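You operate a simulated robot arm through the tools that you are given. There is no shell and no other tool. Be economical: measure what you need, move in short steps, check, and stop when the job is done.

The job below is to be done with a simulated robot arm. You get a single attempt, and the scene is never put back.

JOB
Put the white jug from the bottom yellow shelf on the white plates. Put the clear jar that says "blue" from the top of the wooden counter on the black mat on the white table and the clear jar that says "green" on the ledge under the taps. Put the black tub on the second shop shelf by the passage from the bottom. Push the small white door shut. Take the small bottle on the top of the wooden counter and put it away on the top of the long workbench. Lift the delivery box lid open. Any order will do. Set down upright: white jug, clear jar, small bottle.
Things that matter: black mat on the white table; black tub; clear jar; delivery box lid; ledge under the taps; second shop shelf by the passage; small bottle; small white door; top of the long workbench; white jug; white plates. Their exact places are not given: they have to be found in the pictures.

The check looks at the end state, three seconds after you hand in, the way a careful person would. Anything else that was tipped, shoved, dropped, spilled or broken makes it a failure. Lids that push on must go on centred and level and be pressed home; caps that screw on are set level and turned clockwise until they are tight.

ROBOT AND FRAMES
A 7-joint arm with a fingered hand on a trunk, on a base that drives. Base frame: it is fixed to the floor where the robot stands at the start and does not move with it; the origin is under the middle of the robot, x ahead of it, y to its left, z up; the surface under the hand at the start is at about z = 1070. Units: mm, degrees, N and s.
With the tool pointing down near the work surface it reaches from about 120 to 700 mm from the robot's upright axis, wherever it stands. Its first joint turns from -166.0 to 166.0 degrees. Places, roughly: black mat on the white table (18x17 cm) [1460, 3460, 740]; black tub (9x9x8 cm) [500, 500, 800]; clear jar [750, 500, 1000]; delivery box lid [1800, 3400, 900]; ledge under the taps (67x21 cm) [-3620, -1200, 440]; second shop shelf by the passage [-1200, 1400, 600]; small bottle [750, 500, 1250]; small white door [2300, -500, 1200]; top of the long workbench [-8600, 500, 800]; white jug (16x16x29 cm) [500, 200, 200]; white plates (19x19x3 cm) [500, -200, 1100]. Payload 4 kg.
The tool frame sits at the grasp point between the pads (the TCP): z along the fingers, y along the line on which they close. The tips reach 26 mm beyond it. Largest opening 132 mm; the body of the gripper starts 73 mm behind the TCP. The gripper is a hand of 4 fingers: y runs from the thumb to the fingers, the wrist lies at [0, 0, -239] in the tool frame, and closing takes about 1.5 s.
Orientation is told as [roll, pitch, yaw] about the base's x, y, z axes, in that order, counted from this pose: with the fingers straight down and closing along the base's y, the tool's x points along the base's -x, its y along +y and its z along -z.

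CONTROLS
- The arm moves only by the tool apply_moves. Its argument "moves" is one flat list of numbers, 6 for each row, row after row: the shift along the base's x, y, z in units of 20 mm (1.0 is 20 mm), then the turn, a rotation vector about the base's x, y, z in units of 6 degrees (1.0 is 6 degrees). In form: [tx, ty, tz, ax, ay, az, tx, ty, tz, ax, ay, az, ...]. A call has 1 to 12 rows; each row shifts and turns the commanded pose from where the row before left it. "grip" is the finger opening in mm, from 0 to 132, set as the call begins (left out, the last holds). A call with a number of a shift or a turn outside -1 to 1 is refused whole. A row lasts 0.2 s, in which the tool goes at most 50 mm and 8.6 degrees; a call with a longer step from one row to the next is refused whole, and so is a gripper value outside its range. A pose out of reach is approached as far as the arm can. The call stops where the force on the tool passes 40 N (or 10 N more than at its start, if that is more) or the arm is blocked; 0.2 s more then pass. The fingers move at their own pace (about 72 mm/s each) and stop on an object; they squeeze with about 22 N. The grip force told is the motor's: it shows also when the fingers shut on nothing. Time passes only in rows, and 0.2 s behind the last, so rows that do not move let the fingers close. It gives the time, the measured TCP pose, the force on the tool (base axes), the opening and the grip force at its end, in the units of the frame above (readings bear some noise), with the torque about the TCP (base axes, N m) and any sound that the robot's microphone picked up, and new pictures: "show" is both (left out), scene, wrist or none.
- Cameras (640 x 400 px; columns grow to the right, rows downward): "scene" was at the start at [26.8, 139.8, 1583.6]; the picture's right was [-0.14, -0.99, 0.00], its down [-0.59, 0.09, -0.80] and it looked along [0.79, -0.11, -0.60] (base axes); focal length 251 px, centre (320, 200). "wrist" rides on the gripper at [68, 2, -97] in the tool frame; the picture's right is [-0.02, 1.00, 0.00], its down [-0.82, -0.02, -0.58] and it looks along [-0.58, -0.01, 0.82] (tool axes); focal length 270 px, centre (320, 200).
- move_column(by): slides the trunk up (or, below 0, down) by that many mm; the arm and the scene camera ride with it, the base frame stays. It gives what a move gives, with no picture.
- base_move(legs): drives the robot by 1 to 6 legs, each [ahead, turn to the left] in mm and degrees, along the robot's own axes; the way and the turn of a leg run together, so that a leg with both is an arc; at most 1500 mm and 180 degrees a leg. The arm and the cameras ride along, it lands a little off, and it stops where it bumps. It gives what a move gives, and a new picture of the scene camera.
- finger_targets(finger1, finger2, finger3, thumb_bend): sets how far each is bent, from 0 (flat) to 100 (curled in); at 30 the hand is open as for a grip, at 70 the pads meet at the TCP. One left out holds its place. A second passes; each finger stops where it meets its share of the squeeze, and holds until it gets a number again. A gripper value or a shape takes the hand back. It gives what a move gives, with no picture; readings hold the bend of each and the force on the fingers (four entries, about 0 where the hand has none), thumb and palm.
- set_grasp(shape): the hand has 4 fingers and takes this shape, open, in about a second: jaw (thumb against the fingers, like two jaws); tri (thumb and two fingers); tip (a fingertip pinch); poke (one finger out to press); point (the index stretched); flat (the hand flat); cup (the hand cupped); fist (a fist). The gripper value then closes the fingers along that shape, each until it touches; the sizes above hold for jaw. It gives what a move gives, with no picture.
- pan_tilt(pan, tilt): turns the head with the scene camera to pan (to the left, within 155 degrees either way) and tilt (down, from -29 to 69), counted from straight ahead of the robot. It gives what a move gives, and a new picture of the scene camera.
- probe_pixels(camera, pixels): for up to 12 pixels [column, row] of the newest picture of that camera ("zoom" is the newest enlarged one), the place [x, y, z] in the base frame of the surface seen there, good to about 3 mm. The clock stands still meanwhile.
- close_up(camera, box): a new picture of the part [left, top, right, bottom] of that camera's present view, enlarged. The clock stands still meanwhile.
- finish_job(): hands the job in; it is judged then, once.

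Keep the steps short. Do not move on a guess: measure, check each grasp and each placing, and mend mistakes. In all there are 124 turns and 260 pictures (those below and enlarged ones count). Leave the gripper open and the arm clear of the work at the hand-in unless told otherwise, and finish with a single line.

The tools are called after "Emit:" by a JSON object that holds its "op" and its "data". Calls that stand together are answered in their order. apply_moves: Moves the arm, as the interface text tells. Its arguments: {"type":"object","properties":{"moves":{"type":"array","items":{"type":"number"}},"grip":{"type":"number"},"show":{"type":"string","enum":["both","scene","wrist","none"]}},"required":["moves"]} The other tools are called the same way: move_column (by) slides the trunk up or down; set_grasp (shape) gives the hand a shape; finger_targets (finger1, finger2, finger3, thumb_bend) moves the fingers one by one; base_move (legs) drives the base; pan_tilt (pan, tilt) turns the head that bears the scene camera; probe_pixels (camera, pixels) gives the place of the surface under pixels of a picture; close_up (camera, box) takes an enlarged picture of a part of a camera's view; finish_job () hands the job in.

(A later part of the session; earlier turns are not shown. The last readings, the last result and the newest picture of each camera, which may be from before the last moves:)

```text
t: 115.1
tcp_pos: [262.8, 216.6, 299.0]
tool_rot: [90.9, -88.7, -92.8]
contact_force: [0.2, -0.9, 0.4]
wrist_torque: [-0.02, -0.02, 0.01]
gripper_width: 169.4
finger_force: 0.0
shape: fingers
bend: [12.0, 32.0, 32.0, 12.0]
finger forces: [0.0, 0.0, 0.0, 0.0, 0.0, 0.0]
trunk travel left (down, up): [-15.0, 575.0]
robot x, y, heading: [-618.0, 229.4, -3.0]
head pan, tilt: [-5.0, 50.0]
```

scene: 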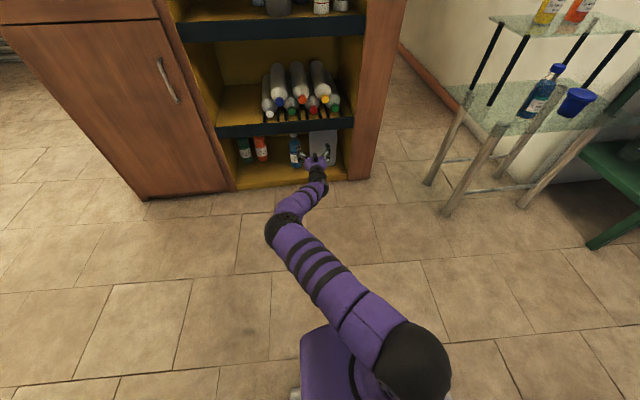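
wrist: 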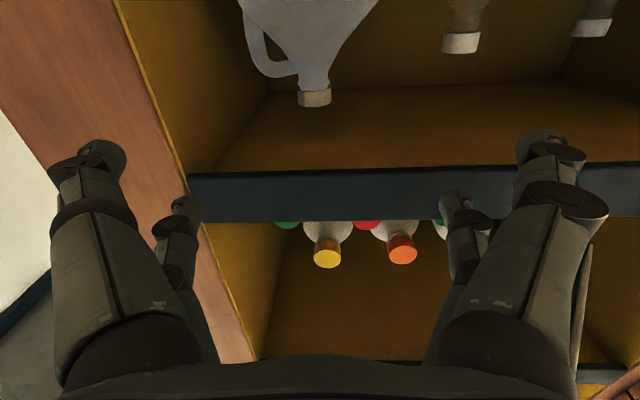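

Aligned (the cap sits near col 314). I drive ahead 235 mm and check.

Emit:
{"op": "finger_targets", "data": {"thumb_bend": 20}}

Emit:
{"op": "base_move", "data": {"legs": [[225, 0]]}}

Emit:
{"op": "close_up", "data": {"camera": "wrist", "box": [0, 0, 640, 400]}}

Emit:
{"op": "probe_pixels", "data": {"camera": "zoom", "pixels": [[320, 120], [300, 120], [335, 120], [90, 150], [180, 210], [550, 150], [450, 200], [315, 100]]}}

```text
t: 116.1
tcp_pos: [262.0, 216.0, 299.1]
tool_rot: [88.7, -88.6, -90.7]
contact_force: [0.2, -0.1, 0.7]
wrist_torque: [0.0, -0.03, 0.0]
gripper_width: 162.0
finger_force: 0.1
shape: fingers
bend: [12.0, 32.0, 32.0, 20.0]
finger forces: [0.0, 0.0, 0.0, 0.0, 0.0, 0.0]
trunk travel left (down, up): [-15.0, 575.0]
robot x, y, heading: [-620.6, 233.6, -3.0]
head pan, tilt: [-5.0, 50.0]
```

```text
t: 117.8
tcp_pos: [489.0, 203.8, 298.8]
tool_rot: [88.4, -88.5, -90.6]
contact_force: [0.1, 0.0, 0.1]
wrist_torque: [0.0, -0.02, 0.03]
gripper_width: 161.7
finger_force: 0.0
shape: fingers
bend: [12.0, 32.0, 32.0, 20.0]
finger forces: [0.1, 0.0, 0.0, 0.0, 0.0, 0.0]
trunk travel left (down, up): [-15.0, 575.0]
robot x, y, heading: [-394.1, 214.9, -3.2]
head pan, tilt: [-5.0, 50.0]
```

scene: 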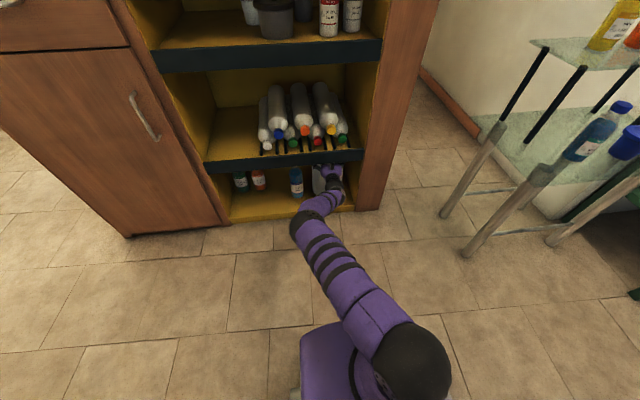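

```text
1.00 times, centred on (320, 200) of wrist (not enlarged: the box is as wide or as high as the picture)
```

zoom: 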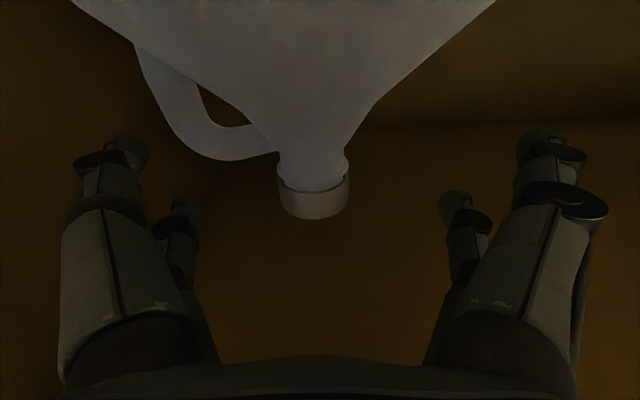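

```text
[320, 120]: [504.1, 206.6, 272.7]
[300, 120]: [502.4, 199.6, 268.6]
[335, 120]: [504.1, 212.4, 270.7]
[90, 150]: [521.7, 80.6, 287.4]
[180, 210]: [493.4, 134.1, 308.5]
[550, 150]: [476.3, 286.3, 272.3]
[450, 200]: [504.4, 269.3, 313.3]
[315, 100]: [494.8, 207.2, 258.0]
```

Emit:
{"op": "base_move", "data": {"legs": [[38, 0]]}}

Emit:
{"op": "close_up", "data": {"camera": "wrist", "box": [0, 0, 640, 400]}}

Emit:
{"op": "probe_pixels", "data": {"camera": "zoom", "pixels": [[310, 210], [310, 240], [345, 200], [180, 210], [450, 200], [285, 200], [310, 225]]}}

```text
t: 118.7
tcp_pos: [526.0, 201.5, 299.6]
tool_rot: [88.4, -88.5, -90.5]
contact_force: [0.1, -0.6, -0.1]
wrist_torque: [-0.06, -0.01, -0.02]
gripper_width: 163.7
finger_force: 0.4
shape: fingers
bend: [12.0, 32.0, 32.0, 19.0]
finger forces: [0.0, 0.0, 0.1, 0.0, 1.9, 0.0]
trunk travel left (down, up): [-15.0, 575.0]
robot x, y, heading: [-355.1, 214.7, -3.0]
head pan, tilt: [-5.0, 50.0]
```

scene: 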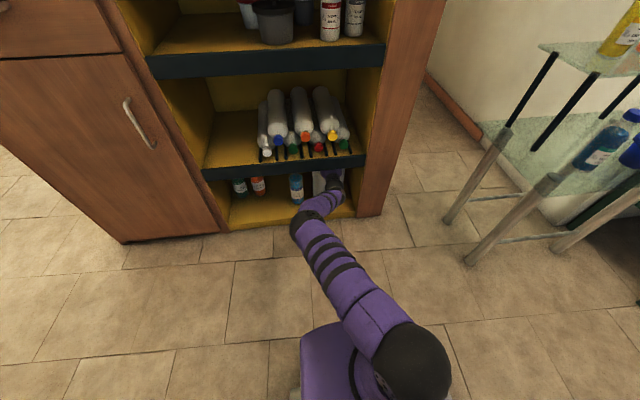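

```text
1.00 times, centred on (320, 200) of wrist (not enlarged: the box is as wide or as high as the picture)
```

zoom: 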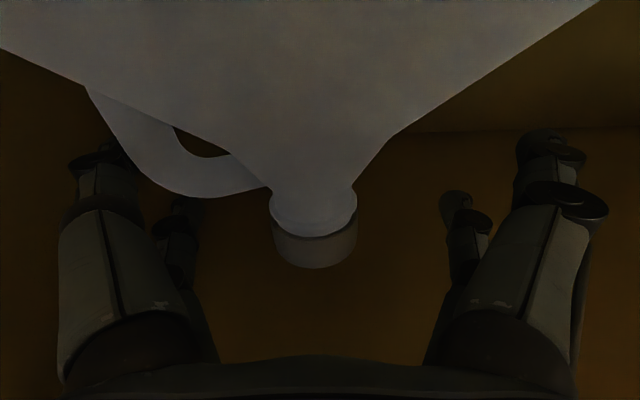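

```text
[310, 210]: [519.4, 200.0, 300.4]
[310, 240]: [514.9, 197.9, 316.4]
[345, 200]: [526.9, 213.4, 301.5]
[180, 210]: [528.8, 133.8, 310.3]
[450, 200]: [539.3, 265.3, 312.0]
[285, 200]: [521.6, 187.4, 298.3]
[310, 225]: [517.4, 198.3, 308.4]
```

The thumb just touches the handle; I open it a little, advance 8 mm, then close the upper pair on the neck.

Emit:
{"op": "finger_targets", "data": {"thumb_bend": 9}}

Emit:
{"op": "base_move", "data": {"legs": [[9, 0]]}}

Emit:
{"op": "finger_targets", "data": {"finger2": 60, "finger3": 60}}

Emit:
{"op": "close_up", "data": {"camera": "wrist", "box": [0, 0, 640, 400]}}

```text
t: 119.7
tcp_pos: [527.1, 201.0, 299.9]
tool_rot: [88.4, -88.6, -90.5]
contact_force: [0.0, -1.3, -0.1]
wrist_torque: [0.0, -0.01, -0.01]
gripper_width: 171.9
finger_force: 0.2
shape: fingers
bend: [12.0, 32.0, 32.0, 9.0]
finger forces: [0.0, 0.0, 0.0, 0.1, 0.1, 0.0]
trunk travel left (down, up): [-15.0, 575.0]
robot x, y, heading: [-356.6, 214.0, -3.0]
head pan, tilt: [-5.0, 50.0]
```

```text
t: 120.4
tcp_pos: [536.3, 201.3, 298.9]
tool_rot: [88.5, -88.6, -90.5]
contact_force: [0.1, -0.2, -0.2]
wrist_torque: [0.01, -0.01, -0.03]
gripper_width: 172.1
finger_force: 0.1
shape: fingers
bend: [12.0, 32.0, 32.0, 9.0]
finger forces: [0.0, 0.0, 0.0, 0.1, 0.1, 0.0]
trunk travel left (down, up): [-15.0, 575.0]
robot x, y, heading: [-350.1, 218.7, -3.0]
head pan, tilt: [-5.0, 50.0]
```

scene: 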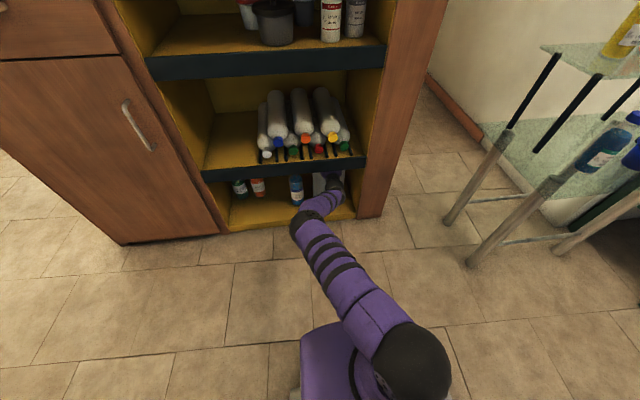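

```text
t: 121.4
tcp_pos: [535.3, 200.4, 299.2]
tool_rot: [88.4, -88.5, -90.6]
contact_force: [0.7, -0.3, 0.8]
wrist_torque: [0.03, 0.01, 0.0]
gripper_width: 171.8
finger_force: 0.6
shape: fingers
bend: [12.0, 60.0, 58.0, 9.0]
finger forces: [0.0, 0.0, 1.3, 0.0, 0.0, 0.0]
trunk travel left (down, up): [-15.0, 575.0]
robot x, y, heading: [-346.9, 217.6, -2.9]
head pan, tilt: [-5.0, 50.0]
```

```text
1.00 times, centred on (320, 200) of wrist (not enlarged: the box is as wide or as high as the picture)
```

zoom: 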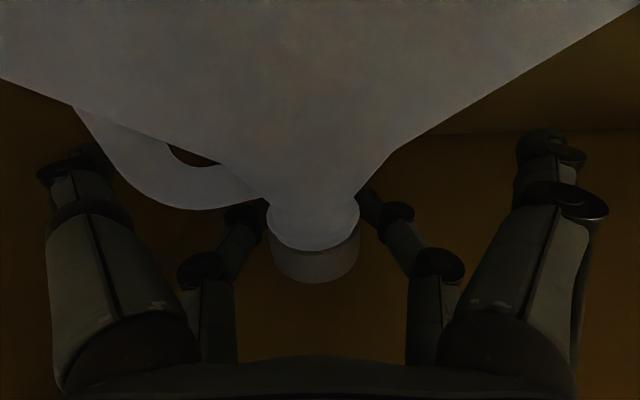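

Emit:
{"op": "finger_targets", "data": {"finger2": 85, "finger3": 85}}

Emit:
{"op": "apply_moves", "data": {"moves": [0, 0, 0.2, 0, 0, 0, 0, 0, 0.2, 0, 0, 0, 0, 0, 0, 0, 0, 0], "show": "wrist"}}

```text
t: 122.4
tcp_pos: [535.5, 200.7, 298.5]
tool_rot: [88.9, -88.7, -91.1]
contact_force: [3.7, -0.5, 0.2]
wrist_torque: [0.0, 0.07, 0.06]
gripper_width: 171.7
finger_force: 6.8
shape: fingers
bend: [12.0, 64.0, 60.0, 9.0]
finger forces: [0.0, 6.2, 6.6, 0.0, 0.0, 0.0]
trunk travel left (down, up): [-15.0, 575.0]
robot x, y, heading: [-351.5, 216.5, -2.9]
head pan, tilt: [-5.0, 50.0]
```

```text
t: 123.2
tcp_pos: [536.5, 201.3, 308.4]
tool_rot: [89.4, -88.6, -91.7]
contact_force: [1.9, 0.3, -2.0]
wrist_torque: [0.0, 0.01, 0.03]
gripper_width: 171.8
finger_force: 3.6
shape: fingers
bend: [12.0, 67.0, 64.0, 9.0]
finger forces: [0.0, 3.7, 3.7, 0.0, 0.0, 0.0]
trunk travel left (down, up): [-15.0, 575.0]
robot x, y, heading: [-351.7, 209.9, -2.7]
head pan, tilt: [-5.0, 50.0]
```

wrist: 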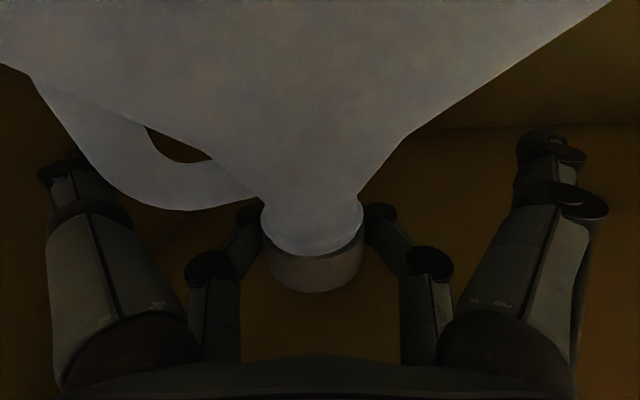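

Emit:
{"op": "probe_pixels", "data": {"camera": "wrist", "pixels": [[312, 280], [312, 265], [245, 220], [380, 215], [312, 230], [312, 100]]}}

Emit:
{"op": "close_up", "data": {"camera": "scene", "box": [260, 140, 400, 230]}}

```text
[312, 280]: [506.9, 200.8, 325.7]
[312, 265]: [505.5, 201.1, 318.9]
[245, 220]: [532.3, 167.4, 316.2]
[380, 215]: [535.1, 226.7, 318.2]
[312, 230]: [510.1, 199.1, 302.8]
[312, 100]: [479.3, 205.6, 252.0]
```

```text
4.44 times, centred on (330, 185) of scene
```

zoom: 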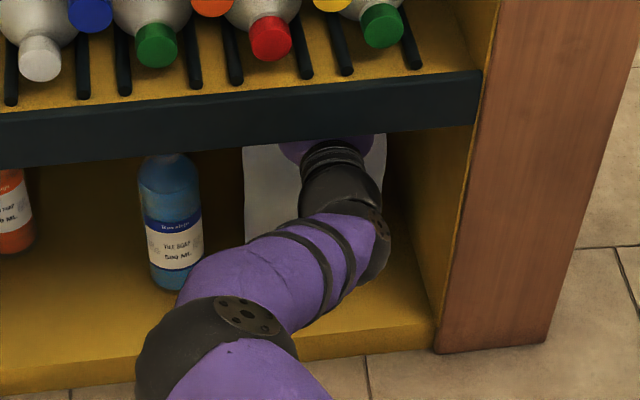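

Emit:
{"op": "apply_moves", "data": {"moves": [0, 0, 0.15, 0, 0, 0, 0, 0, 0.15, 0, 0, 0, 0, 0, 0, 0, 0, 0], "show": "wrist"}}

Emit:
{"op": "probe_pixels", "data": {"camera": "wrist", "pixels": [[312, 292], [312, 280], [312, 265], [245, 220], [380, 215], [312, 230], [312, 100], [200, 50]]}}

```text
t: 124.0
tcp_pos: [536.1, 202.0, 313.2]
tool_rot: [87.4, -88.6, -89.6]
contact_force: [1.5, -0.5, -3.1]
wrist_torque: [0.0, 0.04, -0.01]
gripper_width: 172.0
finger_force: 2.1
shape: fingers
bend: [12.0, 69.0, 66.0, 9.0]
finger forces: [0.0, 2.5, 2.5, 0.1, 0.0, 0.0]
trunk travel left (down, up): [-15.0, 575.0]
robot x, y, heading: [-350.6, 218.1, -3.0]
head pan, tilt: [-5.0, 50.0]
```

wrist: 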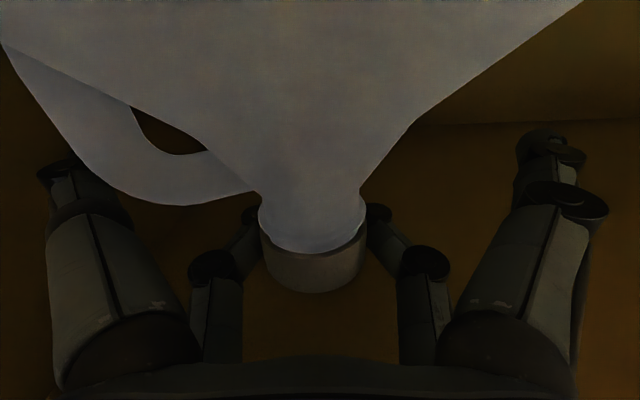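

```text
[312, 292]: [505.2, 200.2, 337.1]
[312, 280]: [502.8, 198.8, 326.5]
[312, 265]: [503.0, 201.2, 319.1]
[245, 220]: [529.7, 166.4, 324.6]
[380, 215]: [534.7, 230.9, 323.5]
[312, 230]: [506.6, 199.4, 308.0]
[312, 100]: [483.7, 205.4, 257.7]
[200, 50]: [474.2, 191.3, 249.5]
```

The fingers just slide up the neck (only ~6 N each in this mode). Better: tilt the hand up ~7° and raise it so the thumb pair (full grip force) closes on the neck just above the handle. I open, then re-pose.

Emit:
{"op": "finger_targets", "data": {"finger2": 28, "finger3": 28}}

Emit:
{"op": "apply_moves", "data": {"moves": [-0.15, 0, 0.2, 0, -0.25, 0, -0.15, 0, 0.2, 0, -0.25, 0, -0.1, 0, 0.25, 0, -0.25, 0, -0.1, 0, 0.25, 0, -0.25, 0, -0.1, 0, 0.25, 0, -0.2, 0], "show": "wrist"}}

Emit:
{"op": "probe_pixels", "data": {"camera": "wrist", "pixels": [[312, 292], [312, 280], [312, 265], [312, 230], [100, 160], [540, 150], [180, 205], [455, 205]]}}

```text
t: 125.0
tcp_pos: [535.7, 200.8, 314.3]
tool_rot: [88.4, -88.7, -90.5]
contact_force: [0.2, -0.7, 0.2]
wrist_torque: [-0.01, -0.02, -0.01]
gripper_width: 171.8
finger_force: 0.1
shape: fingers
bend: [12.0, 28.0, 28.0, 9.0]
finger forces: [0.0, 0.1, 0.0, 0.0, 0.0, 0.0]
trunk travel left (down, up): [-15.0, 575.0]
robot x, y, heading: [-347.9, 219.1, -3.0]
head pan, tilt: [-5.0, 50.0]
```

```text
t: 126.2
tcp_pos: [525.0, 201.1, 338.1]
tool_rot: [167.3, -82.6, -169.3]
contact_force: [0.1, -1.0, 0.1]
wrist_torque: [-0.02, 0.01, 0.02]
gripper_width: 172.2
finger_force: 0.0
shape: fingers
bend: [12.0, 28.0, 28.0, 9.0]
finger forces: [0.0, 0.0, 0.0, 0.0, 0.0, 0.1]
trunk travel left (down, up): [-15.0, 575.0]
robot x, y, heading: [-348.6, 217.2, -3.1]
head pan, tilt: [-5.0, 50.0]
```

wrist: 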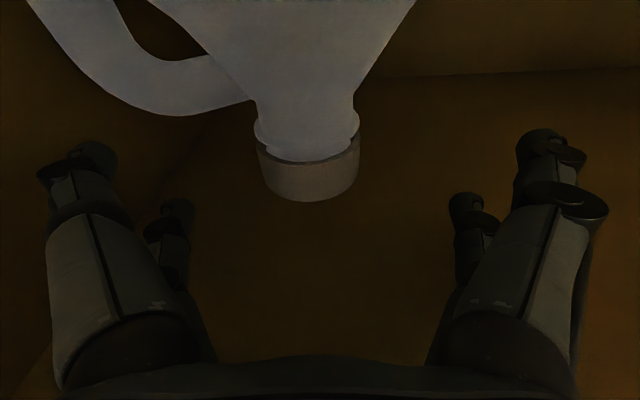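

```text
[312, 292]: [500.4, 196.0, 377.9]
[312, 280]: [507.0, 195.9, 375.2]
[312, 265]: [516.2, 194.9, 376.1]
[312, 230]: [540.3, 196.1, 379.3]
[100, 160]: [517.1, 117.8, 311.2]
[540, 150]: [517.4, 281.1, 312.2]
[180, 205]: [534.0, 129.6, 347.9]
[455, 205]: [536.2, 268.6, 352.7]
```

The lower pair is now level with the neck (z≈312). Close with the grip.

Emit:
{"op": "apply_moves", "data": {"moves": [0, 0, 0, 0, 0, 0, 0, 0, 0, 0, 0, 0, 0, 0, 0, 0, 0, 0, 0, 0, 0, 0, 0, 0, 0, 0, 0, 0, 0, 0, 0, 0, 0, 0, 0, 0, 0, 0, 0, 0, 0, 0, 0, 0, 0, 0, 0, 0], "grip": 15, "show": "wrist"}}

Emit:
{"op": "apply_moves", "data": {"moves": [0, 0, 0.15, 0, 0, 0, 0, 0, 0.15, 0, 0, 0, 0, 0, 0, 0, 0, 0], "show": "wrist"}}

```text
t: 128.0
tcp_pos: [522.7, 200.1, 337.3]
tool_rot: [167.1, -82.7, -169.2]
contact_force: [3.3, -1.1, -0.5]
wrist_torque: [-0.06, -0.06, -0.08]
gripper_width: 24.2
finger_force: 22.1
shape: tri
bend: [74.0, 61.0, 61.0, 70.0]
finger forces: [19.0, 0.0, 0.1, 0.0, 19.8, 0.0]
trunk travel left (down, up): [-15.0, 575.0]
robot x, y, heading: [-350.1, 213.0, -2.8]
head pan, tilt: [-5.0, 50.0]
```

wrist: 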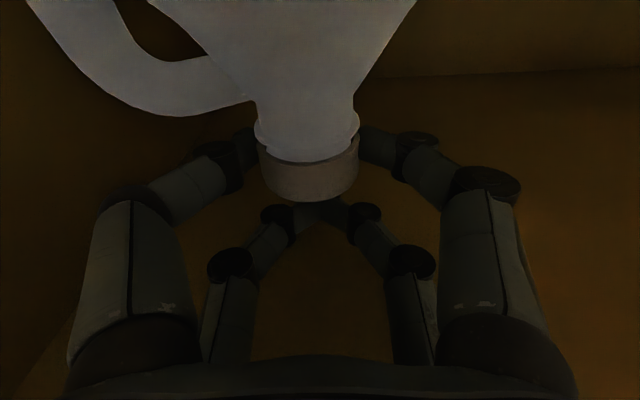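

```text
t: 128.8
tcp_pos: [524.1, 200.5, 340.2]
tool_rot: [166.8, -82.9, -168.8]
contact_force: [-0.4, 0.9, -12.3]
wrist_torque: [0.06, 0.25, 0.01]
gripper_width: 24.2
finger_force: 22.2
shape: tri
bend: [74.0, 61.0, 61.0, 70.0]
finger forces: [19.9, 0.1, 0.0, 0.0, 20.1, 0.0]
trunk travel left (down, up): [-15.0, 575.0]
robot x, y, heading: [-345.9, 215.0, -3.3]
head pan, tilt: [-5.0, 50.0]
```

wrist: 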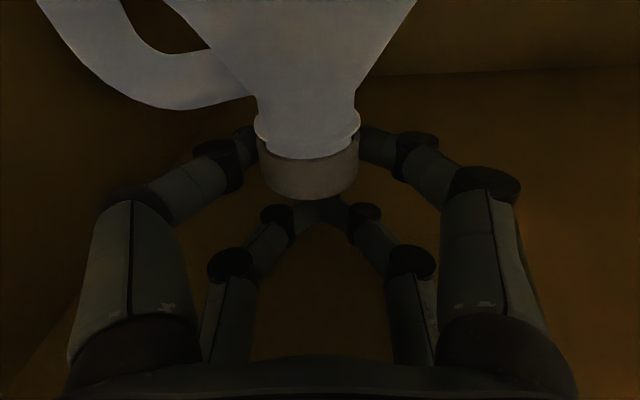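

Gripped (≈20 N). About 12 N of weight is showing; a few more mm.

Emit:
{"op": "apply_moves", "data": {"moves": [0, 0, 0.15, 0, 0, 0, 0, 0, 0.15, 0, 0, 0, 0, 0, 0, 0, 0, 0], "show": "wrist"}}

Emit:
{"op": "close_up", "data": {"camera": "scene", "box": [280, 150, 380, 220]}}

Emit:
{"op": "probe_pixels", "data": {"camera": "wrist", "pixels": [[310, 195], [310, 180], [310, 100], [255, 195], [300, 40]]}}

```text
t: 129.6
tcp_pos: [522.8, 199.6, 341.3]
tool_rot: [165.4, -83.7, -167.5]
contact_force: [0.7, 0.4, -12.9]
wrist_torque: [0.03, 0.23, 0.0]
gripper_width: 23.9
finger_force: 22.4
shape: tri
bend: [74.0, 61.0, 61.0, 70.0]
finger forces: [20.0, 0.1, 0.0, 0.0, 20.3, 0.0]
trunk travel left (down, up): [-15.0, 575.0]
robot x, y, heading: [-345.0, 216.5, -2.9]
head pan, tilt: [-5.0, 50.0]
stopped in row 3: the force on the tool passed its limit at 41 N (the readings are from after the stop); the commanded pose is now the measured one
```

wrist: 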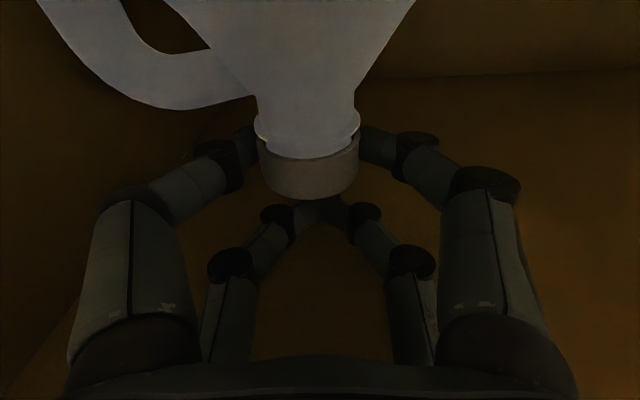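

```text
5.71 times, centred on (330, 185) of scene
```

zoom: 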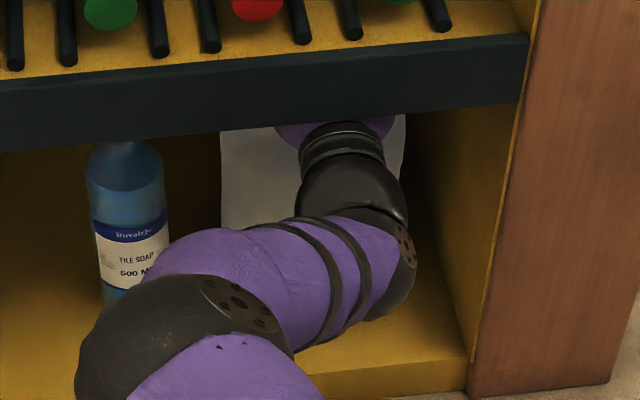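

```text
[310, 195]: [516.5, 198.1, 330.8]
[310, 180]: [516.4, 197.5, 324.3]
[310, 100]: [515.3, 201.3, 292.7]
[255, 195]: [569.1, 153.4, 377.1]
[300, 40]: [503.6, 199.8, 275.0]
```

The hand's shell touches the lip, and the closed upper fingers would not pass under it. So I set the jug back down and instead grip with the upper pair from lower. First release and step down.

Emit:
{"op": "apply_moves", "data": {"moves": [0, 0, -0.15, 0, 0, 0, 0, 0, -0.1, 0, 0, 0, 0, 0, 0, 0, 0, 0], "show": "none"}}

Emit:
{"op": "finger_targets", "data": {"finger1": 12, "finger2": 30, "finger3": 30, "thumb_bend": 9}}

Emit:
{"op": "apply_moves", "data": {"moves": [0.1, 0.05, -0.3, 0, 0.2, 0, 0.1, 0.05, -0.3, 0, 0.2, 0, 0.1, 0.05, -0.3, 0, 0.2, 0, 0.1, 0.05, -0.3, 0, 0.2, 0, 0.1, 0, -0.3, 0, 0.15, 0, 0.1, 0, -0.3, 0, 0.1, 0], "show": "wrist"}}

Emit:
{"op": "probe_pixels", "data": {"camera": "wrist", "pixels": [[312, 280], [312, 265], [312, 250], [312, 230], [180, 210], [450, 205], [100, 160], [270, 240], [350, 240]]}}

```text
t: 130.4
tcp_pos: [523.1, 201.6, 339.4]
tool_rot: [166.3, -83.1, -168.2]
contact_force: [0.4, 0.9, -7.6]
wrist_torque: [0.05, 0.14, 0.01]
gripper_width: 24.0
finger_force: 22.5
shape: tri
bend: [74.0, 61.0, 61.0, 70.0]
finger forces: [20.5, 0.1, 0.0, 0.0, 19.8, 0.0]
trunk travel left (down, up): [-15.0, 575.0]
robot x, y, heading: [-348.8, 211.5, -3.2]
head pan, tilt: [-5.0, 50.0]
```

```text
t: 131.4
tcp_pos: [524.0, 199.7, 339.7]
tool_rot: [166.4, -83.1, -168.5]
contact_force: [-0.9, 0.5, 0.3]
wrist_torque: [-0.01, -0.01, -0.01]
gripper_width: 171.9
finger_force: 0.0
shape: fingers
bend: [12.0, 30.0, 30.0, 9.0]
finger forces: [0.1, 0.1, 0.0, 0.0, 0.0, 0.1]
trunk travel left (down, up): [-15.0, 575.0]
robot x, y, heading: [-350.8, 217.1, -3.1]
head pan, tilt: [-5.0, 50.0]
```

```text
t: 132.8
tcp_pos: [534.5, 203.8, 303.1]
tool_rot: [106.1, -88.6, -108.3]
contact_force: [0.1, 0.0, 0.1]
wrist_torque: [0.03, 0.04, 0.01]
gripper_width: 171.8
finger_force: 0.1
shape: fingers
bend: [12.0, 30.0, 30.0, 9.0]
finger forces: [0.1, 0.0, 0.1, 0.0, 0.0, 0.0]
trunk travel left (down, up): [-15.0, 575.0]
robot x, y, heading: [-349.6, 211.8, -3.1]
head pan, tilt: [-5.0, 50.0]
```

wrist: 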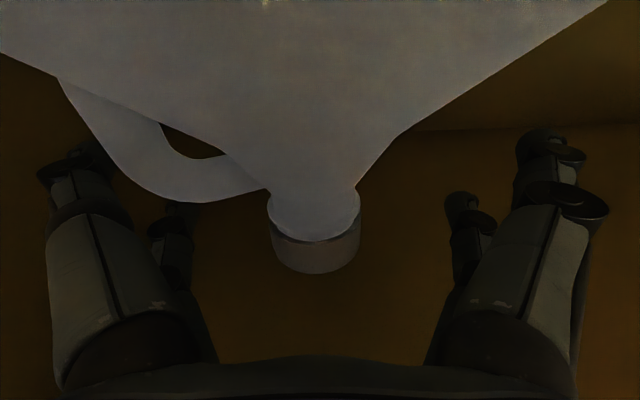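

```text
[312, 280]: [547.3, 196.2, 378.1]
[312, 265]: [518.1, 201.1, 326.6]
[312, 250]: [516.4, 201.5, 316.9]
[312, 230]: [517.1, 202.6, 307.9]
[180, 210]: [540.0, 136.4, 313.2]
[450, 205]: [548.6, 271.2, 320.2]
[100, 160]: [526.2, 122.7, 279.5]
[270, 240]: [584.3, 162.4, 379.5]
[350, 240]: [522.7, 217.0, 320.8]
```

I raise 6 mm so the thumb clears the handle better, set the jaw shape and check.

Emit:
{"op": "apply_moves", "data": {"moves": [0.1, 0, 0.3, 0, 0, 0], "show": "none"}}

Emit:
{"op": "set_grasp", "data": {"shape": "jaw"}}

Emit:
{"op": "apply_moves", "data": {"moves": [0, 0, 0, 0, 0, 0, 0, 0, 0, 0, 0, 0, 0, 0, 0, 0, 0, 0, 0, 0, 0, 0, 0, 0, 0, 0, 0, 0, 0, 0, 0, 0, 0, 0, 0, 0, 0, 0, 0, 0, 0, 0, 0, 0, 0, 0, 0, 0], "grip": 15, "show": "wrist"}}

```text
t: 133.2
tcp_pos: [537.3, 204.7, 308.3]
tool_rot: [105.8, -88.5, -108.1]
contact_force: [0.1, 0.1, 0.1]
wrist_torque: [-0.02, 0.01, -0.01]
gripper_width: 171.9
finger_force: 0.0
shape: fingers
bend: [12.0, 30.0, 30.0, 9.0]
finger forces: [0.0, 0.0, 0.1, 0.0, 0.0, 0.0]
trunk travel left (down, up): [-15.0, 575.0]
robot x, y, heading: [-347.4, 214.4, -3.1]
head pan, tilt: [-5.0, 50.0]
```

```text
t: 134.1
tcp_pos: [536.6, 203.3, 310.4]
tool_rot: [110.1, -88.4, -112.3]
contact_force: [-1.8, -5.6, 3.6]
wrist_torque: [-0.38, 0.01, -0.05]
gripper_width: 131.8
finger_force: 0.0
shape: jaw
bend: [30.0, 30.0, 30.0, 27.0]
finger forces: [0.0, 0.1, 0.1, 0.0, 6.5, 0.0]
trunk travel left (down, up): [-15.0, 575.0]
robot x, y, heading: [-348.8, 215.6, -3.0]
head pan, tilt: [-5.0, 50.0]
```

```text
t: 135.9
tcp_pos: [537.0, 204.5, 308.8]
tool_rot: [109.2, -88.5, -111.4]
contact_force: [0.9, -5.4, 5.1]
wrist_torque: [-0.33, 0.15, 0.04]
gripper_width: 67.2
finger_force: 21.7
shape: jaw
bend: [73.0, 72.0, 67.0, 48.0]
finger forces: [16.9, 16.8, 17.0, 0.0, 26.7, 0.0]
trunk travel left (down, up): [-15.0, 575.0]
robot x, y, heading: [-346.1, 216.3, -3.0]
head pan, tilt: [-5.0, 50.0]
```

wrist: 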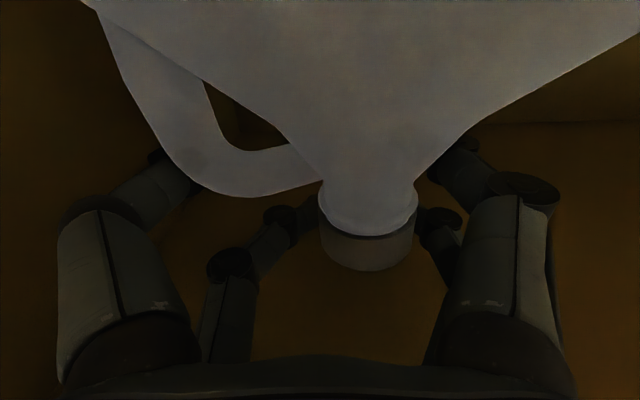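

All four fingers hold the jug (17–27 N). Lift 5 mm and check.

Emit:
{"op": "apply_moves", "data": {"moves": [0, 0, 0.15, 0, 0, 0, 0, 0, 0.15, 0, 0, 0, 0, 0, 0, 0, 0, 0], "show": "wrist"}}

Emit:
{"op": "close_up", "data": {"camera": "scene", "box": [270, 150, 380, 220]}}

```text
t: 136.7
tcp_pos: [536.4, 204.8, 312.1]
tool_rot: [94.8, -88.7, -97.1]
contact_force: [-0.1, -0.1, -0.9]
wrist_torque: [-0.18, 0.26, 0.05]
gripper_width: 66.7
finger_force: 22.1
shape: jaw
bend: [73.0, 72.0, 68.0, 48.0]
finger forces: [16.8, 18.4, 14.7, 0.0, 21.0, 0.0]
trunk travel left (down, up): [-15.0, 575.0]
robot x, y, heading: [-348.2, 217.5, -3.0]
head pan, tilt: [-5.0, 50.0]
```

wrist: 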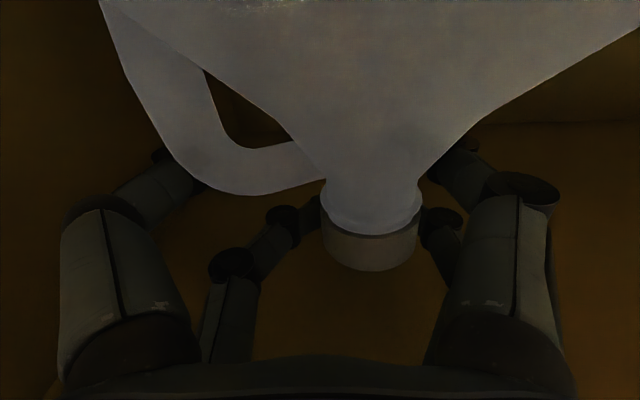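

```text
5.71 times, centred on (325, 185) of scene
```

zoom: 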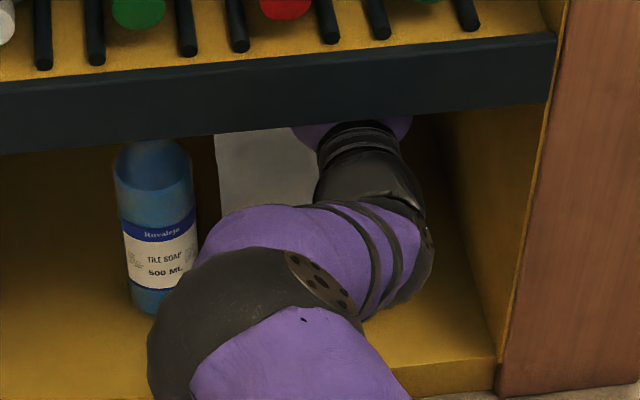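

Emit:
{"op": "apply_moves", "data": {"moves": [0, 0, 0.15, 0, 0, 0, 0, 0, 0.15, 0, 0, 0, 0, 0, 0, 0, 0, 0], "show": "none"}}

Emit:
{"op": "apply_moves", "data": {"moves": [0, 0, 0.15, 0, 0, 0, 0, 0, 0, 0, 0, 0], "show": "wrist"}}

```text
t: 137.5
tcp_pos: [537.0, 203.9, 322.8]
tool_rot: [114.3, -88.4, -116.4]
contact_force: [3.0, -0.2, 8.8]
wrist_torque: [-0.28, 0.11, 0.05]
gripper_width: 33.7
finger_force: 22.3
shape: jaw
bend: [78.0, 77.0, 72.0, 80.0]
finger forces: [7.7, 0.0, 0.0, 0.0, 9.2, 0.0]
trunk travel left (down, up): [-15.0, 575.0]
robot x, y, heading: [-344.9, 211.2, -3.2]
head pan, tilt: [-5.0, 50.0]
```

```text
t: 138.1
tcp_pos: [535.8, 203.4, 324.0]
tool_rot: [105.2, -88.5, -107.5]
contact_force: [2.0, 0.3, 2.7]
wrist_torque: [-0.16, 0.0, -0.02]
gripper_width: 33.5
finger_force: 21.8
shape: jaw
bend: [78.0, 77.0, 72.0, 80.0]
finger forces: [7.2, 0.0, 0.0, 0.0, 5.6, 0.0]
trunk travel left (down, up): [-15.0, 575.0]
robot x, y, heading: [-349.9, 217.4, -3.1]
head pan, tilt: [-5.0, 50.0]
```

wrist: 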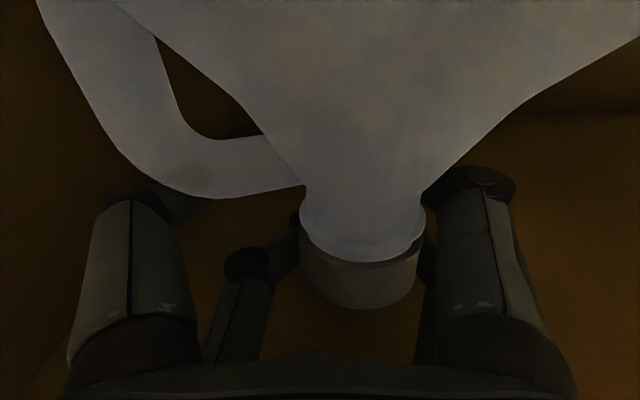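

It slipped up. I release and look where the jug is.

Emit:
{"op": "finger_targets", "data": {"finger1": 12, "finger2": 28, "finger3": 28, "thumb_bend": 9}}

Emit:
{"op": "close_up", "data": {"camera": "wrist", "box": [0, 0, 640, 400]}}

Emit:
{"op": "probe_pixels", "data": {"camera": "zoom", "pixels": [[350, 250], [350, 235], [350, 220], [340, 180], [350, 265], [350, 200], [330, 60], [420, 60], [250, 60], [200, 160]]}}

```text
t: 139.1
tcp_pos: [537.6, 204.8, 322.6]
tool_rot: [106.8, -88.5, -109.1]
contact_force: [0.2, -0.3, 0.2]
wrist_torque: [-0.01, 0.0, 0.01]
gripper_width: 171.8
finger_force: 0.1
shape: fingers
bend: [12.0, 28.0, 28.0, 9.0]
finger forces: [0.0, 0.1, 0.0, 0.1, 0.0, 0.0]
trunk travel left (down, up): [-15.0, 575.0]
robot x, y, heading: [-344.4, 214.4, -3.1]
head pan, tilt: [-5.0, 50.0]
```

```text
1.00 times, centred on (320, 200) of wrist (not enlarged: the box is as wide or as high as the picture)
```

zoom: 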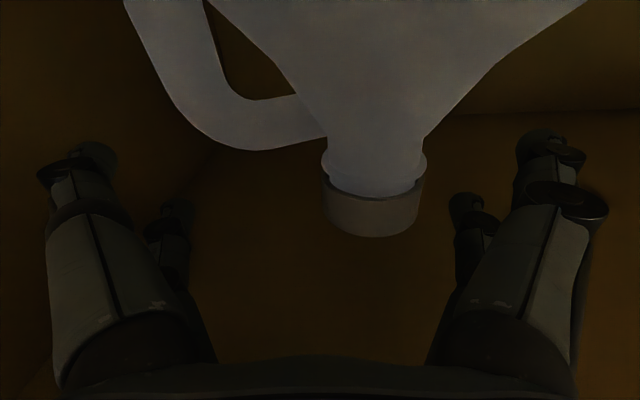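

```text
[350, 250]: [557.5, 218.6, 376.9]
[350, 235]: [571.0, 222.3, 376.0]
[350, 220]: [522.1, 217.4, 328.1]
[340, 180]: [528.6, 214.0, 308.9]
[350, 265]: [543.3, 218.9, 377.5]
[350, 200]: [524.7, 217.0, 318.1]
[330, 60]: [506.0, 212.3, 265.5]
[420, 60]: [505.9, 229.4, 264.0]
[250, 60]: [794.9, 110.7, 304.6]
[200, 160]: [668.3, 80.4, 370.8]
```

The jug stands upright at about (540,224). I align to it at z 300, pre-close the upper pair, then apply the full grip, then reopen the lower pair so only the upper pair holds.

Emit:
{"op": "apply_moves", "data": {"moves": [0, 0.33, -0.35, 0, 0, 0, 0.05, 0.33, -0.35, 0, 0, 0, 0.1, 0.33, -0.35, 0, 0, 0], "show": "none"}}

Emit:
{"op": "finger_targets", "data": {"finger2": 75, "finger3": 75}}

Emit:
{"op": "apply_moves", "data": {"moves": [0, 0, 0, 0, 0, 0, 0, 0, 0, 0, 0, 0, 0, 0, 0, 0, 0, 0, 0, 0, 0, 0, 0, 0, 0, 0, 0, 0, 0, 0, 0, 0, 0, 0, 0, 0], "grip": 15, "show": "wrist"}}

```text
t: 139.9
tcp_pos: [539.6, 223.7, 303.2]
tool_rot: [106.1, -88.5, -108.2]
contact_force: [-0.1, 0.5, -0.4]
wrist_torque: [-0.03, -0.02, 0.03]
gripper_width: 172.1
finger_force: 0.0
shape: fingers
bend: [12.0, 28.0, 28.0, 9.0]
finger forces: [0.0, 0.0, 0.0, 0.0, 0.0, 0.1]
trunk travel left (down, up): [-15.0, 575.0]
robot x, y, heading: [-346.9, 215.3, -3.3]
head pan, tilt: [-5.0, 50.0]
```

```text
t: 140.9
tcp_pos: [540.2, 224.6, 304.5]
tool_rot: [107.0, -88.5, -109.5]
contact_force: [1.6, 0.3, 0.1]
wrist_torque: [-0.03, 0.07, 0.05]
gripper_width: 171.6
finger_force: 6.6
shape: fingers
bend: [12.0, 60.0, 63.0, 9.0]
finger forces: [0.0, 7.3, 5.7, 0.0, 0.1, 0.0]
trunk travel left (down, up): [-15.0, 575.0]
robot x, y, heading: [-347.4, 215.3, -2.9]
head pan, tilt: [-5.0, 50.0]
```

```text
t: 142.3
tcp_pos: [539.1, 224.6, 304.8]
tool_rot: [112.7, -88.5, -115.0]
contact_force: [1.3, -7.3, 10.4]
wrist_torque: [-0.45, 0.08, 0.0]
gripper_width: 69.9
finger_force: 22.0
shape: jaw
bend: [73.0, 73.0, 69.0, 49.0]
finger forces: [17.5, 17.8, 18.1, 0.1, 29.6, 0.1]
trunk travel left (down, up): [-15.0, 575.0]
robot x, y, heading: [-347.1, 213.9, -3.0]
head pan, tilt: [-5.0, 50.0]
```

wrist: 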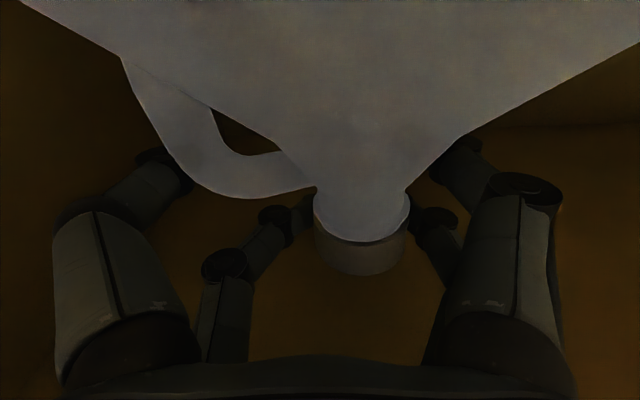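

Now reopen the lower pair only, and read the force kept by the upper pair.

Emit:
{"op": "finger_targets", "data": {"finger1": 20, "thumb_bend": 9}}

Emit:
{"op": "apply_moves", "data": {"moves": [0, 0, 0.1, 0, 0, 0, 0, 0, 0.1, 0, 0, 0, 0, 0, 0, 0, 0, 0], "show": "wrist"}}

```text
t: 143.3
tcp_pos: [539.8, 225.1, 304.7]
tool_rot: [108.2, -88.5, -110.4]
contact_force: [4.9, -2.6, 6.5]
wrist_torque: [0.2, -0.03, -0.14]
gripper_width: 163.7
finger_force: 19.4
shape: fingers
bend: [20.0, 73.0, 67.0, 9.0]
finger forces: [0.1, 17.7, 20.6, 0.1, 0.1, 0.0]
trunk travel left (down, up): [-15.0, 575.0]
robot x, y, heading: [-349.8, 211.7, -3.3]
head pan, tilt: [-5.0, 50.0]
```

```text
t: 144.1
tcp_pos: [540.2, 224.7, 305.6]
tool_rot: [98.6, -88.5, -101.0]
contact_force: [1.7, -1.2, 0.7]
wrist_torque: [0.07, 0.06, -0.03]
gripper_width: 164.2
finger_force: 19.3
shape: fingers
bend: [20.0, 73.0, 67.0, 9.0]
finger forces: [0.1, 18.1, 19.6, 0.0, 0.0, 0.0]
trunk travel left (down, up): [-15.0, 575.0]
robot x, y, heading: [-346.8, 213.5, -2.9]
head pan, tilt: [-5.0, 50.0]
```

wrist: 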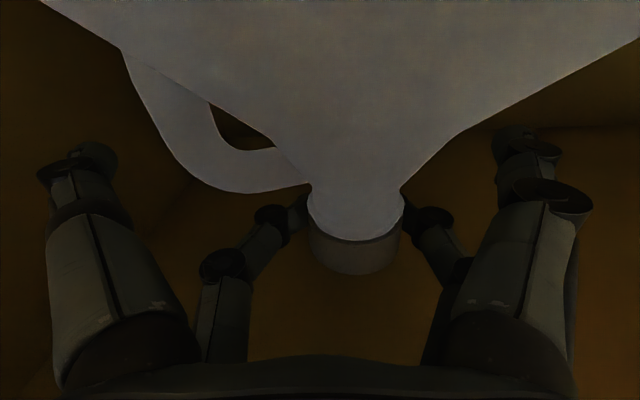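

It keeps ~19 N with just the upper pair. Lift on in small steps.

Emit:
{"op": "apply_moves", "data": {"moves": [0, 0, 0.15, 0, 0, 0, 0, 0, 0.15, 0, 0, 0, 0, 0, 0, 0, 0, 0], "show": "none"}}

Emit:
{"op": "apply_moves", "data": {"moves": [0, 0, 0.15, 0, 0, 0, 0, 0, 0.15, 0, 0, 0, 0, 0, 0, 0, 0, 0], "show": "wrist"}}

Emit:
{"op": "close_up", "data": {"camera": "scene", "box": [270, 150, 380, 220]}}

```text
t: 144.9
tcp_pos: [539.3, 224.7, 311.4]
tool_rot: [99.9, -88.5, -102.2]
contact_force: [0.7, 0.5, -12.2]
wrist_torque: [-0.12, 0.19, 0.0]
gripper_width: 164.2
finger_force: 18.7
shape: fingers
bend: [20.0, 73.0, 68.0, 9.0]
finger forces: [0.0, 18.3, 19.4, 0.1, 0.1, 0.0]
trunk travel left (down, up): [-15.0, 575.0]
robot x, y, heading: [-346.3, 212.8, -2.9]
head pan, tilt: [-5.0, 50.0]
```

```text
t: 145.7
tcp_pos: [539.5, 224.6, 317.6]
tool_rot: [103.5, -88.5, -105.6]
contact_force: [0.6, 0.2, -12.0]
wrist_torque: [-0.17, 0.17, 0.03]
gripper_width: 163.9
finger_force: 18.9
shape: fingers
bend: [20.0, 73.0, 68.0, 9.0]
finger forces: [0.1, 18.5, 19.3, 0.0, 0.1, 0.0]
trunk travel left (down, up): [-15.0, 575.0]
robot x, y, heading: [-346.0, 212.8, -3.0]
head pan, tilt: [-5.0, 50.0]
```

wrist: 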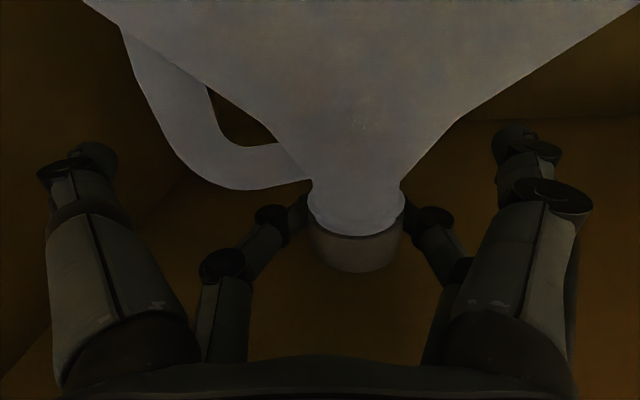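

```text
5.71 times, centred on (325, 185) of scene
```

zoom: 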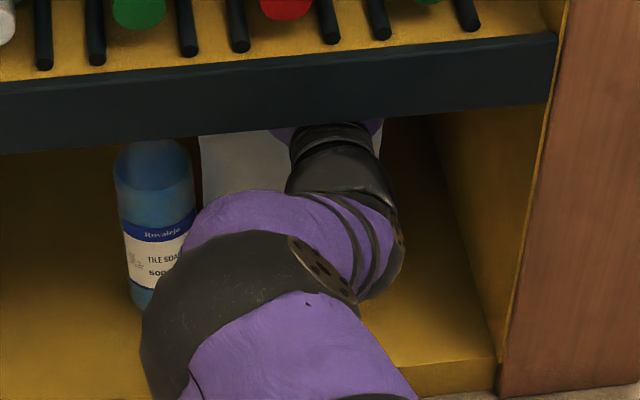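

The jug is off the shelf (steady −12 N). I shift 20 mm away from the blue bottle, lower 3 mm for clearance under the lip, and drive back.

Emit:
{"op": "apply_moves", "data": {"moves": [0, -0.5, -0.1, 0, 0, 0, 0, -0.5, -0.05, 0, 0, 0, 0, 0, 0, 0, 0, 0], "show": "none"}}

Emit:
{"op": "base_move", "data": {"legs": [[-120, 0]]}}

Emit:
{"op": "base_move", "data": {"legs": [[-250, 0]]}}

Emit:
{"op": "close_up", "data": {"camera": "wrist", "box": [0, 0, 640, 400]}}

```text
t: 146.5
tcp_pos: [541.8, 205.2, 315.4]
tool_rot: [103.4, -88.6, -105.5]
contact_force: [-0.1, 1.0, -13.3]
wrist_torque: [-0.09, 0.2, 0.02]
gripper_width: 164.0
finger_force: 17.6
shape: fingers
bend: [20.0, 73.0, 69.0, 9.0]
finger forces: [0.2, 17.8, 18.3, 0.0, 0.0, 0.0]
trunk travel left (down, up): [-15.0, 575.0]
robot x, y, heading: [-346.3, 215.3, -3.1]
head pan, tilt: [-5.0, 50.0]
```

```text
t: 147.8
tcp_pos: [421.6, 208.2, 318.4]
tool_rot: [112.0, -88.5, -114.4]
contact_force: [0.7, -0.1, 0.5]
wrist_torque: [0.01, 0.01, -0.05]
gripper_width: 164.0
finger_force: 0.3
shape: fingers
bend: [20.0, 77.0, 73.0, 9.0]
finger forces: [0.0, 0.5, 0.1, 0.0, 0.0, 0.0]
trunk travel left (down, up): [-15.0, 575.0]
robot x, y, heading: [-466.9, 222.9, -3.1]
head pan, tilt: [-5.0, 50.0]
```

scene: 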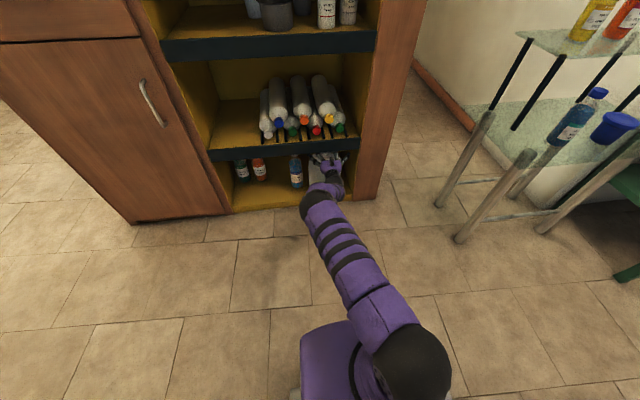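

```text
t: 149.4
tcp_pos: [220.1, 222.4, 317.5]
tool_rot: [111.9, -88.5, -113.9]
contact_force: [-1.3, -0.5, 0.8]
wrist_torque: [0.0, 0.0, -0.01]
gripper_width: 164.3
finger_force: 0.1
shape: fingers
bend: [20.0, 77.0, 73.0, 9.0]
finger forces: [0.0, 0.0, 0.0, 0.1, 0.0, 0.0]
trunk travel left (down, up): [-15.0, 575.0]
robot x, y, heading: [-667.3, 234.7, -2.8]
head pan, tilt: [-5.0, 50.0]
stopped in leg 1: the robot was blocked; the commanded pose is now the measured one
```

scene: 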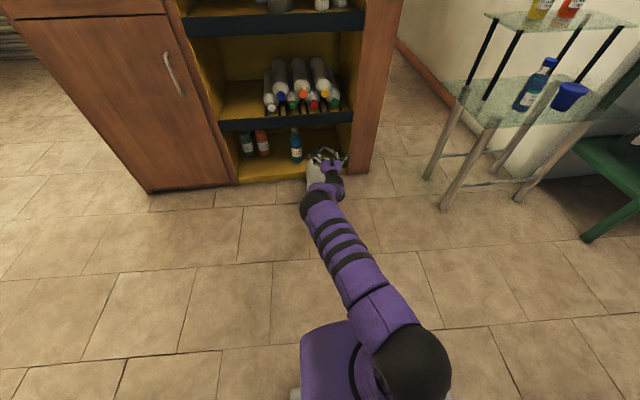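

```text
1.00 times, centred on (320, 200) of wrist (not enlarged: the box is as wide or as high as the picture)
```

zoom: 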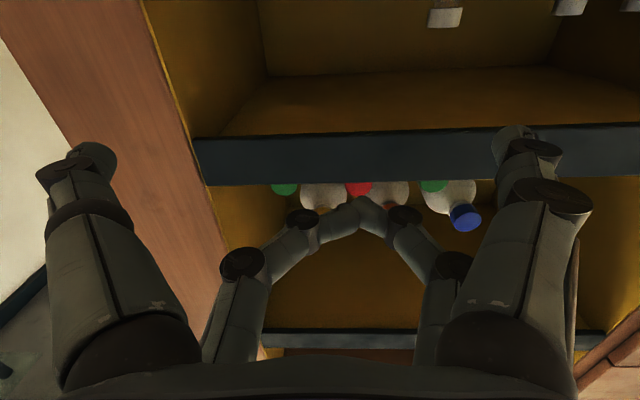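

The jug slipped from the grip. I stop and look where it is.

Emit:
{"op": "close_up", "data": {"camera": "scene", "box": [230, 110, 390, 210]}}

Emit:
{"op": "probe_pixels", "data": {"camera": "zoom", "pixels": [[335, 260], [330, 220], [360, 310], [310, 300], [315, 230], [340, 300]]}}

Emit:
{"op": "pan_tilt", "data": {"pan": 150, "tilt": 50}}

Emit:
{"op": "pan_tilt", "data": {"pan": -150, "tilt": 50}}

```text
4.00 times, centred on (310, 160) of scene
```

zoom: 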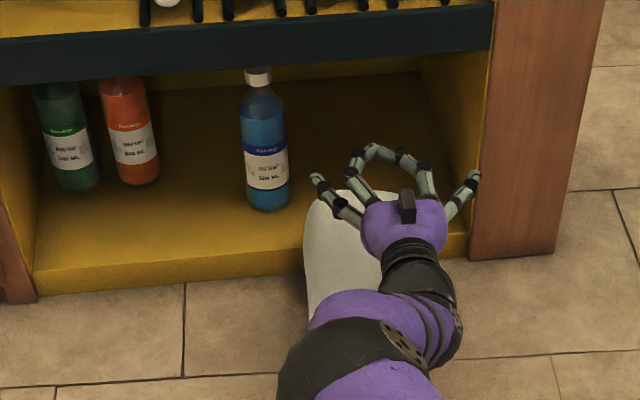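

```text
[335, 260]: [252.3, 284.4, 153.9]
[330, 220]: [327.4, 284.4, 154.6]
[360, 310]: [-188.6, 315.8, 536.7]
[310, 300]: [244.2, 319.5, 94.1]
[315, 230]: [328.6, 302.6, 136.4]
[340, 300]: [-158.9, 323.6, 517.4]
```

```text
t: 151.8
tcp_pos: [220.0, 222.9, 317.5]
tool_rot: [111.9, -88.4, -114.0]
contact_force: [0.2, -0.5, -0.7]
wrist_torque: [-0.01, 0.0, 0.0]
gripper_width: 164.2
finger_force: 0.0
shape: fingers
bend: [20.0, 77.0, 73.0, 9.0]
finger forces: [0.1, 0.1, 0.0, 0.1, 0.0, 0.0]
trunk travel left (down, up): [-15.0, 575.0]
robot x, y, heading: [-667.2, 233.5, -2.8]
head pan, tilt: [150.0, 50.0]
```

scene: 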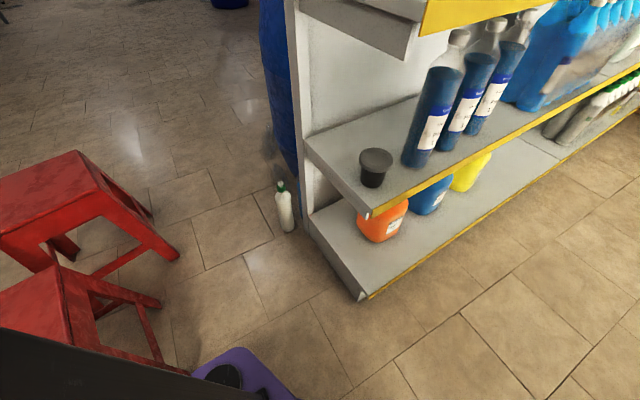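

```text
t: 155.9
tcp_pos: [220.0, 222.7, 317.7]
tool_rot: [111.9, -88.5, -114.0]
contact_force: [-0.1, -0.1, 0.0]
wrist_torque: [0.02, -0.01, 0.02]
gripper_width: 164.4
finger_force: 0.0
shape: fingers
bend: [20.0, 77.0, 73.0, 9.0]
finger forces: [0.0, 0.0, 0.0, 0.0, 0.0, 0.0]
trunk travel left (down, up): [-15.0, 575.0]
robot x, y, heading: [-668.1, 231.3, -2.7]
head pan, tilt: [-150.0, 50.0]
```

scene: 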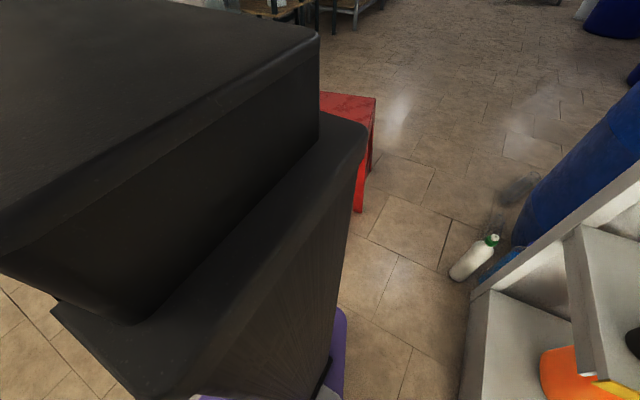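

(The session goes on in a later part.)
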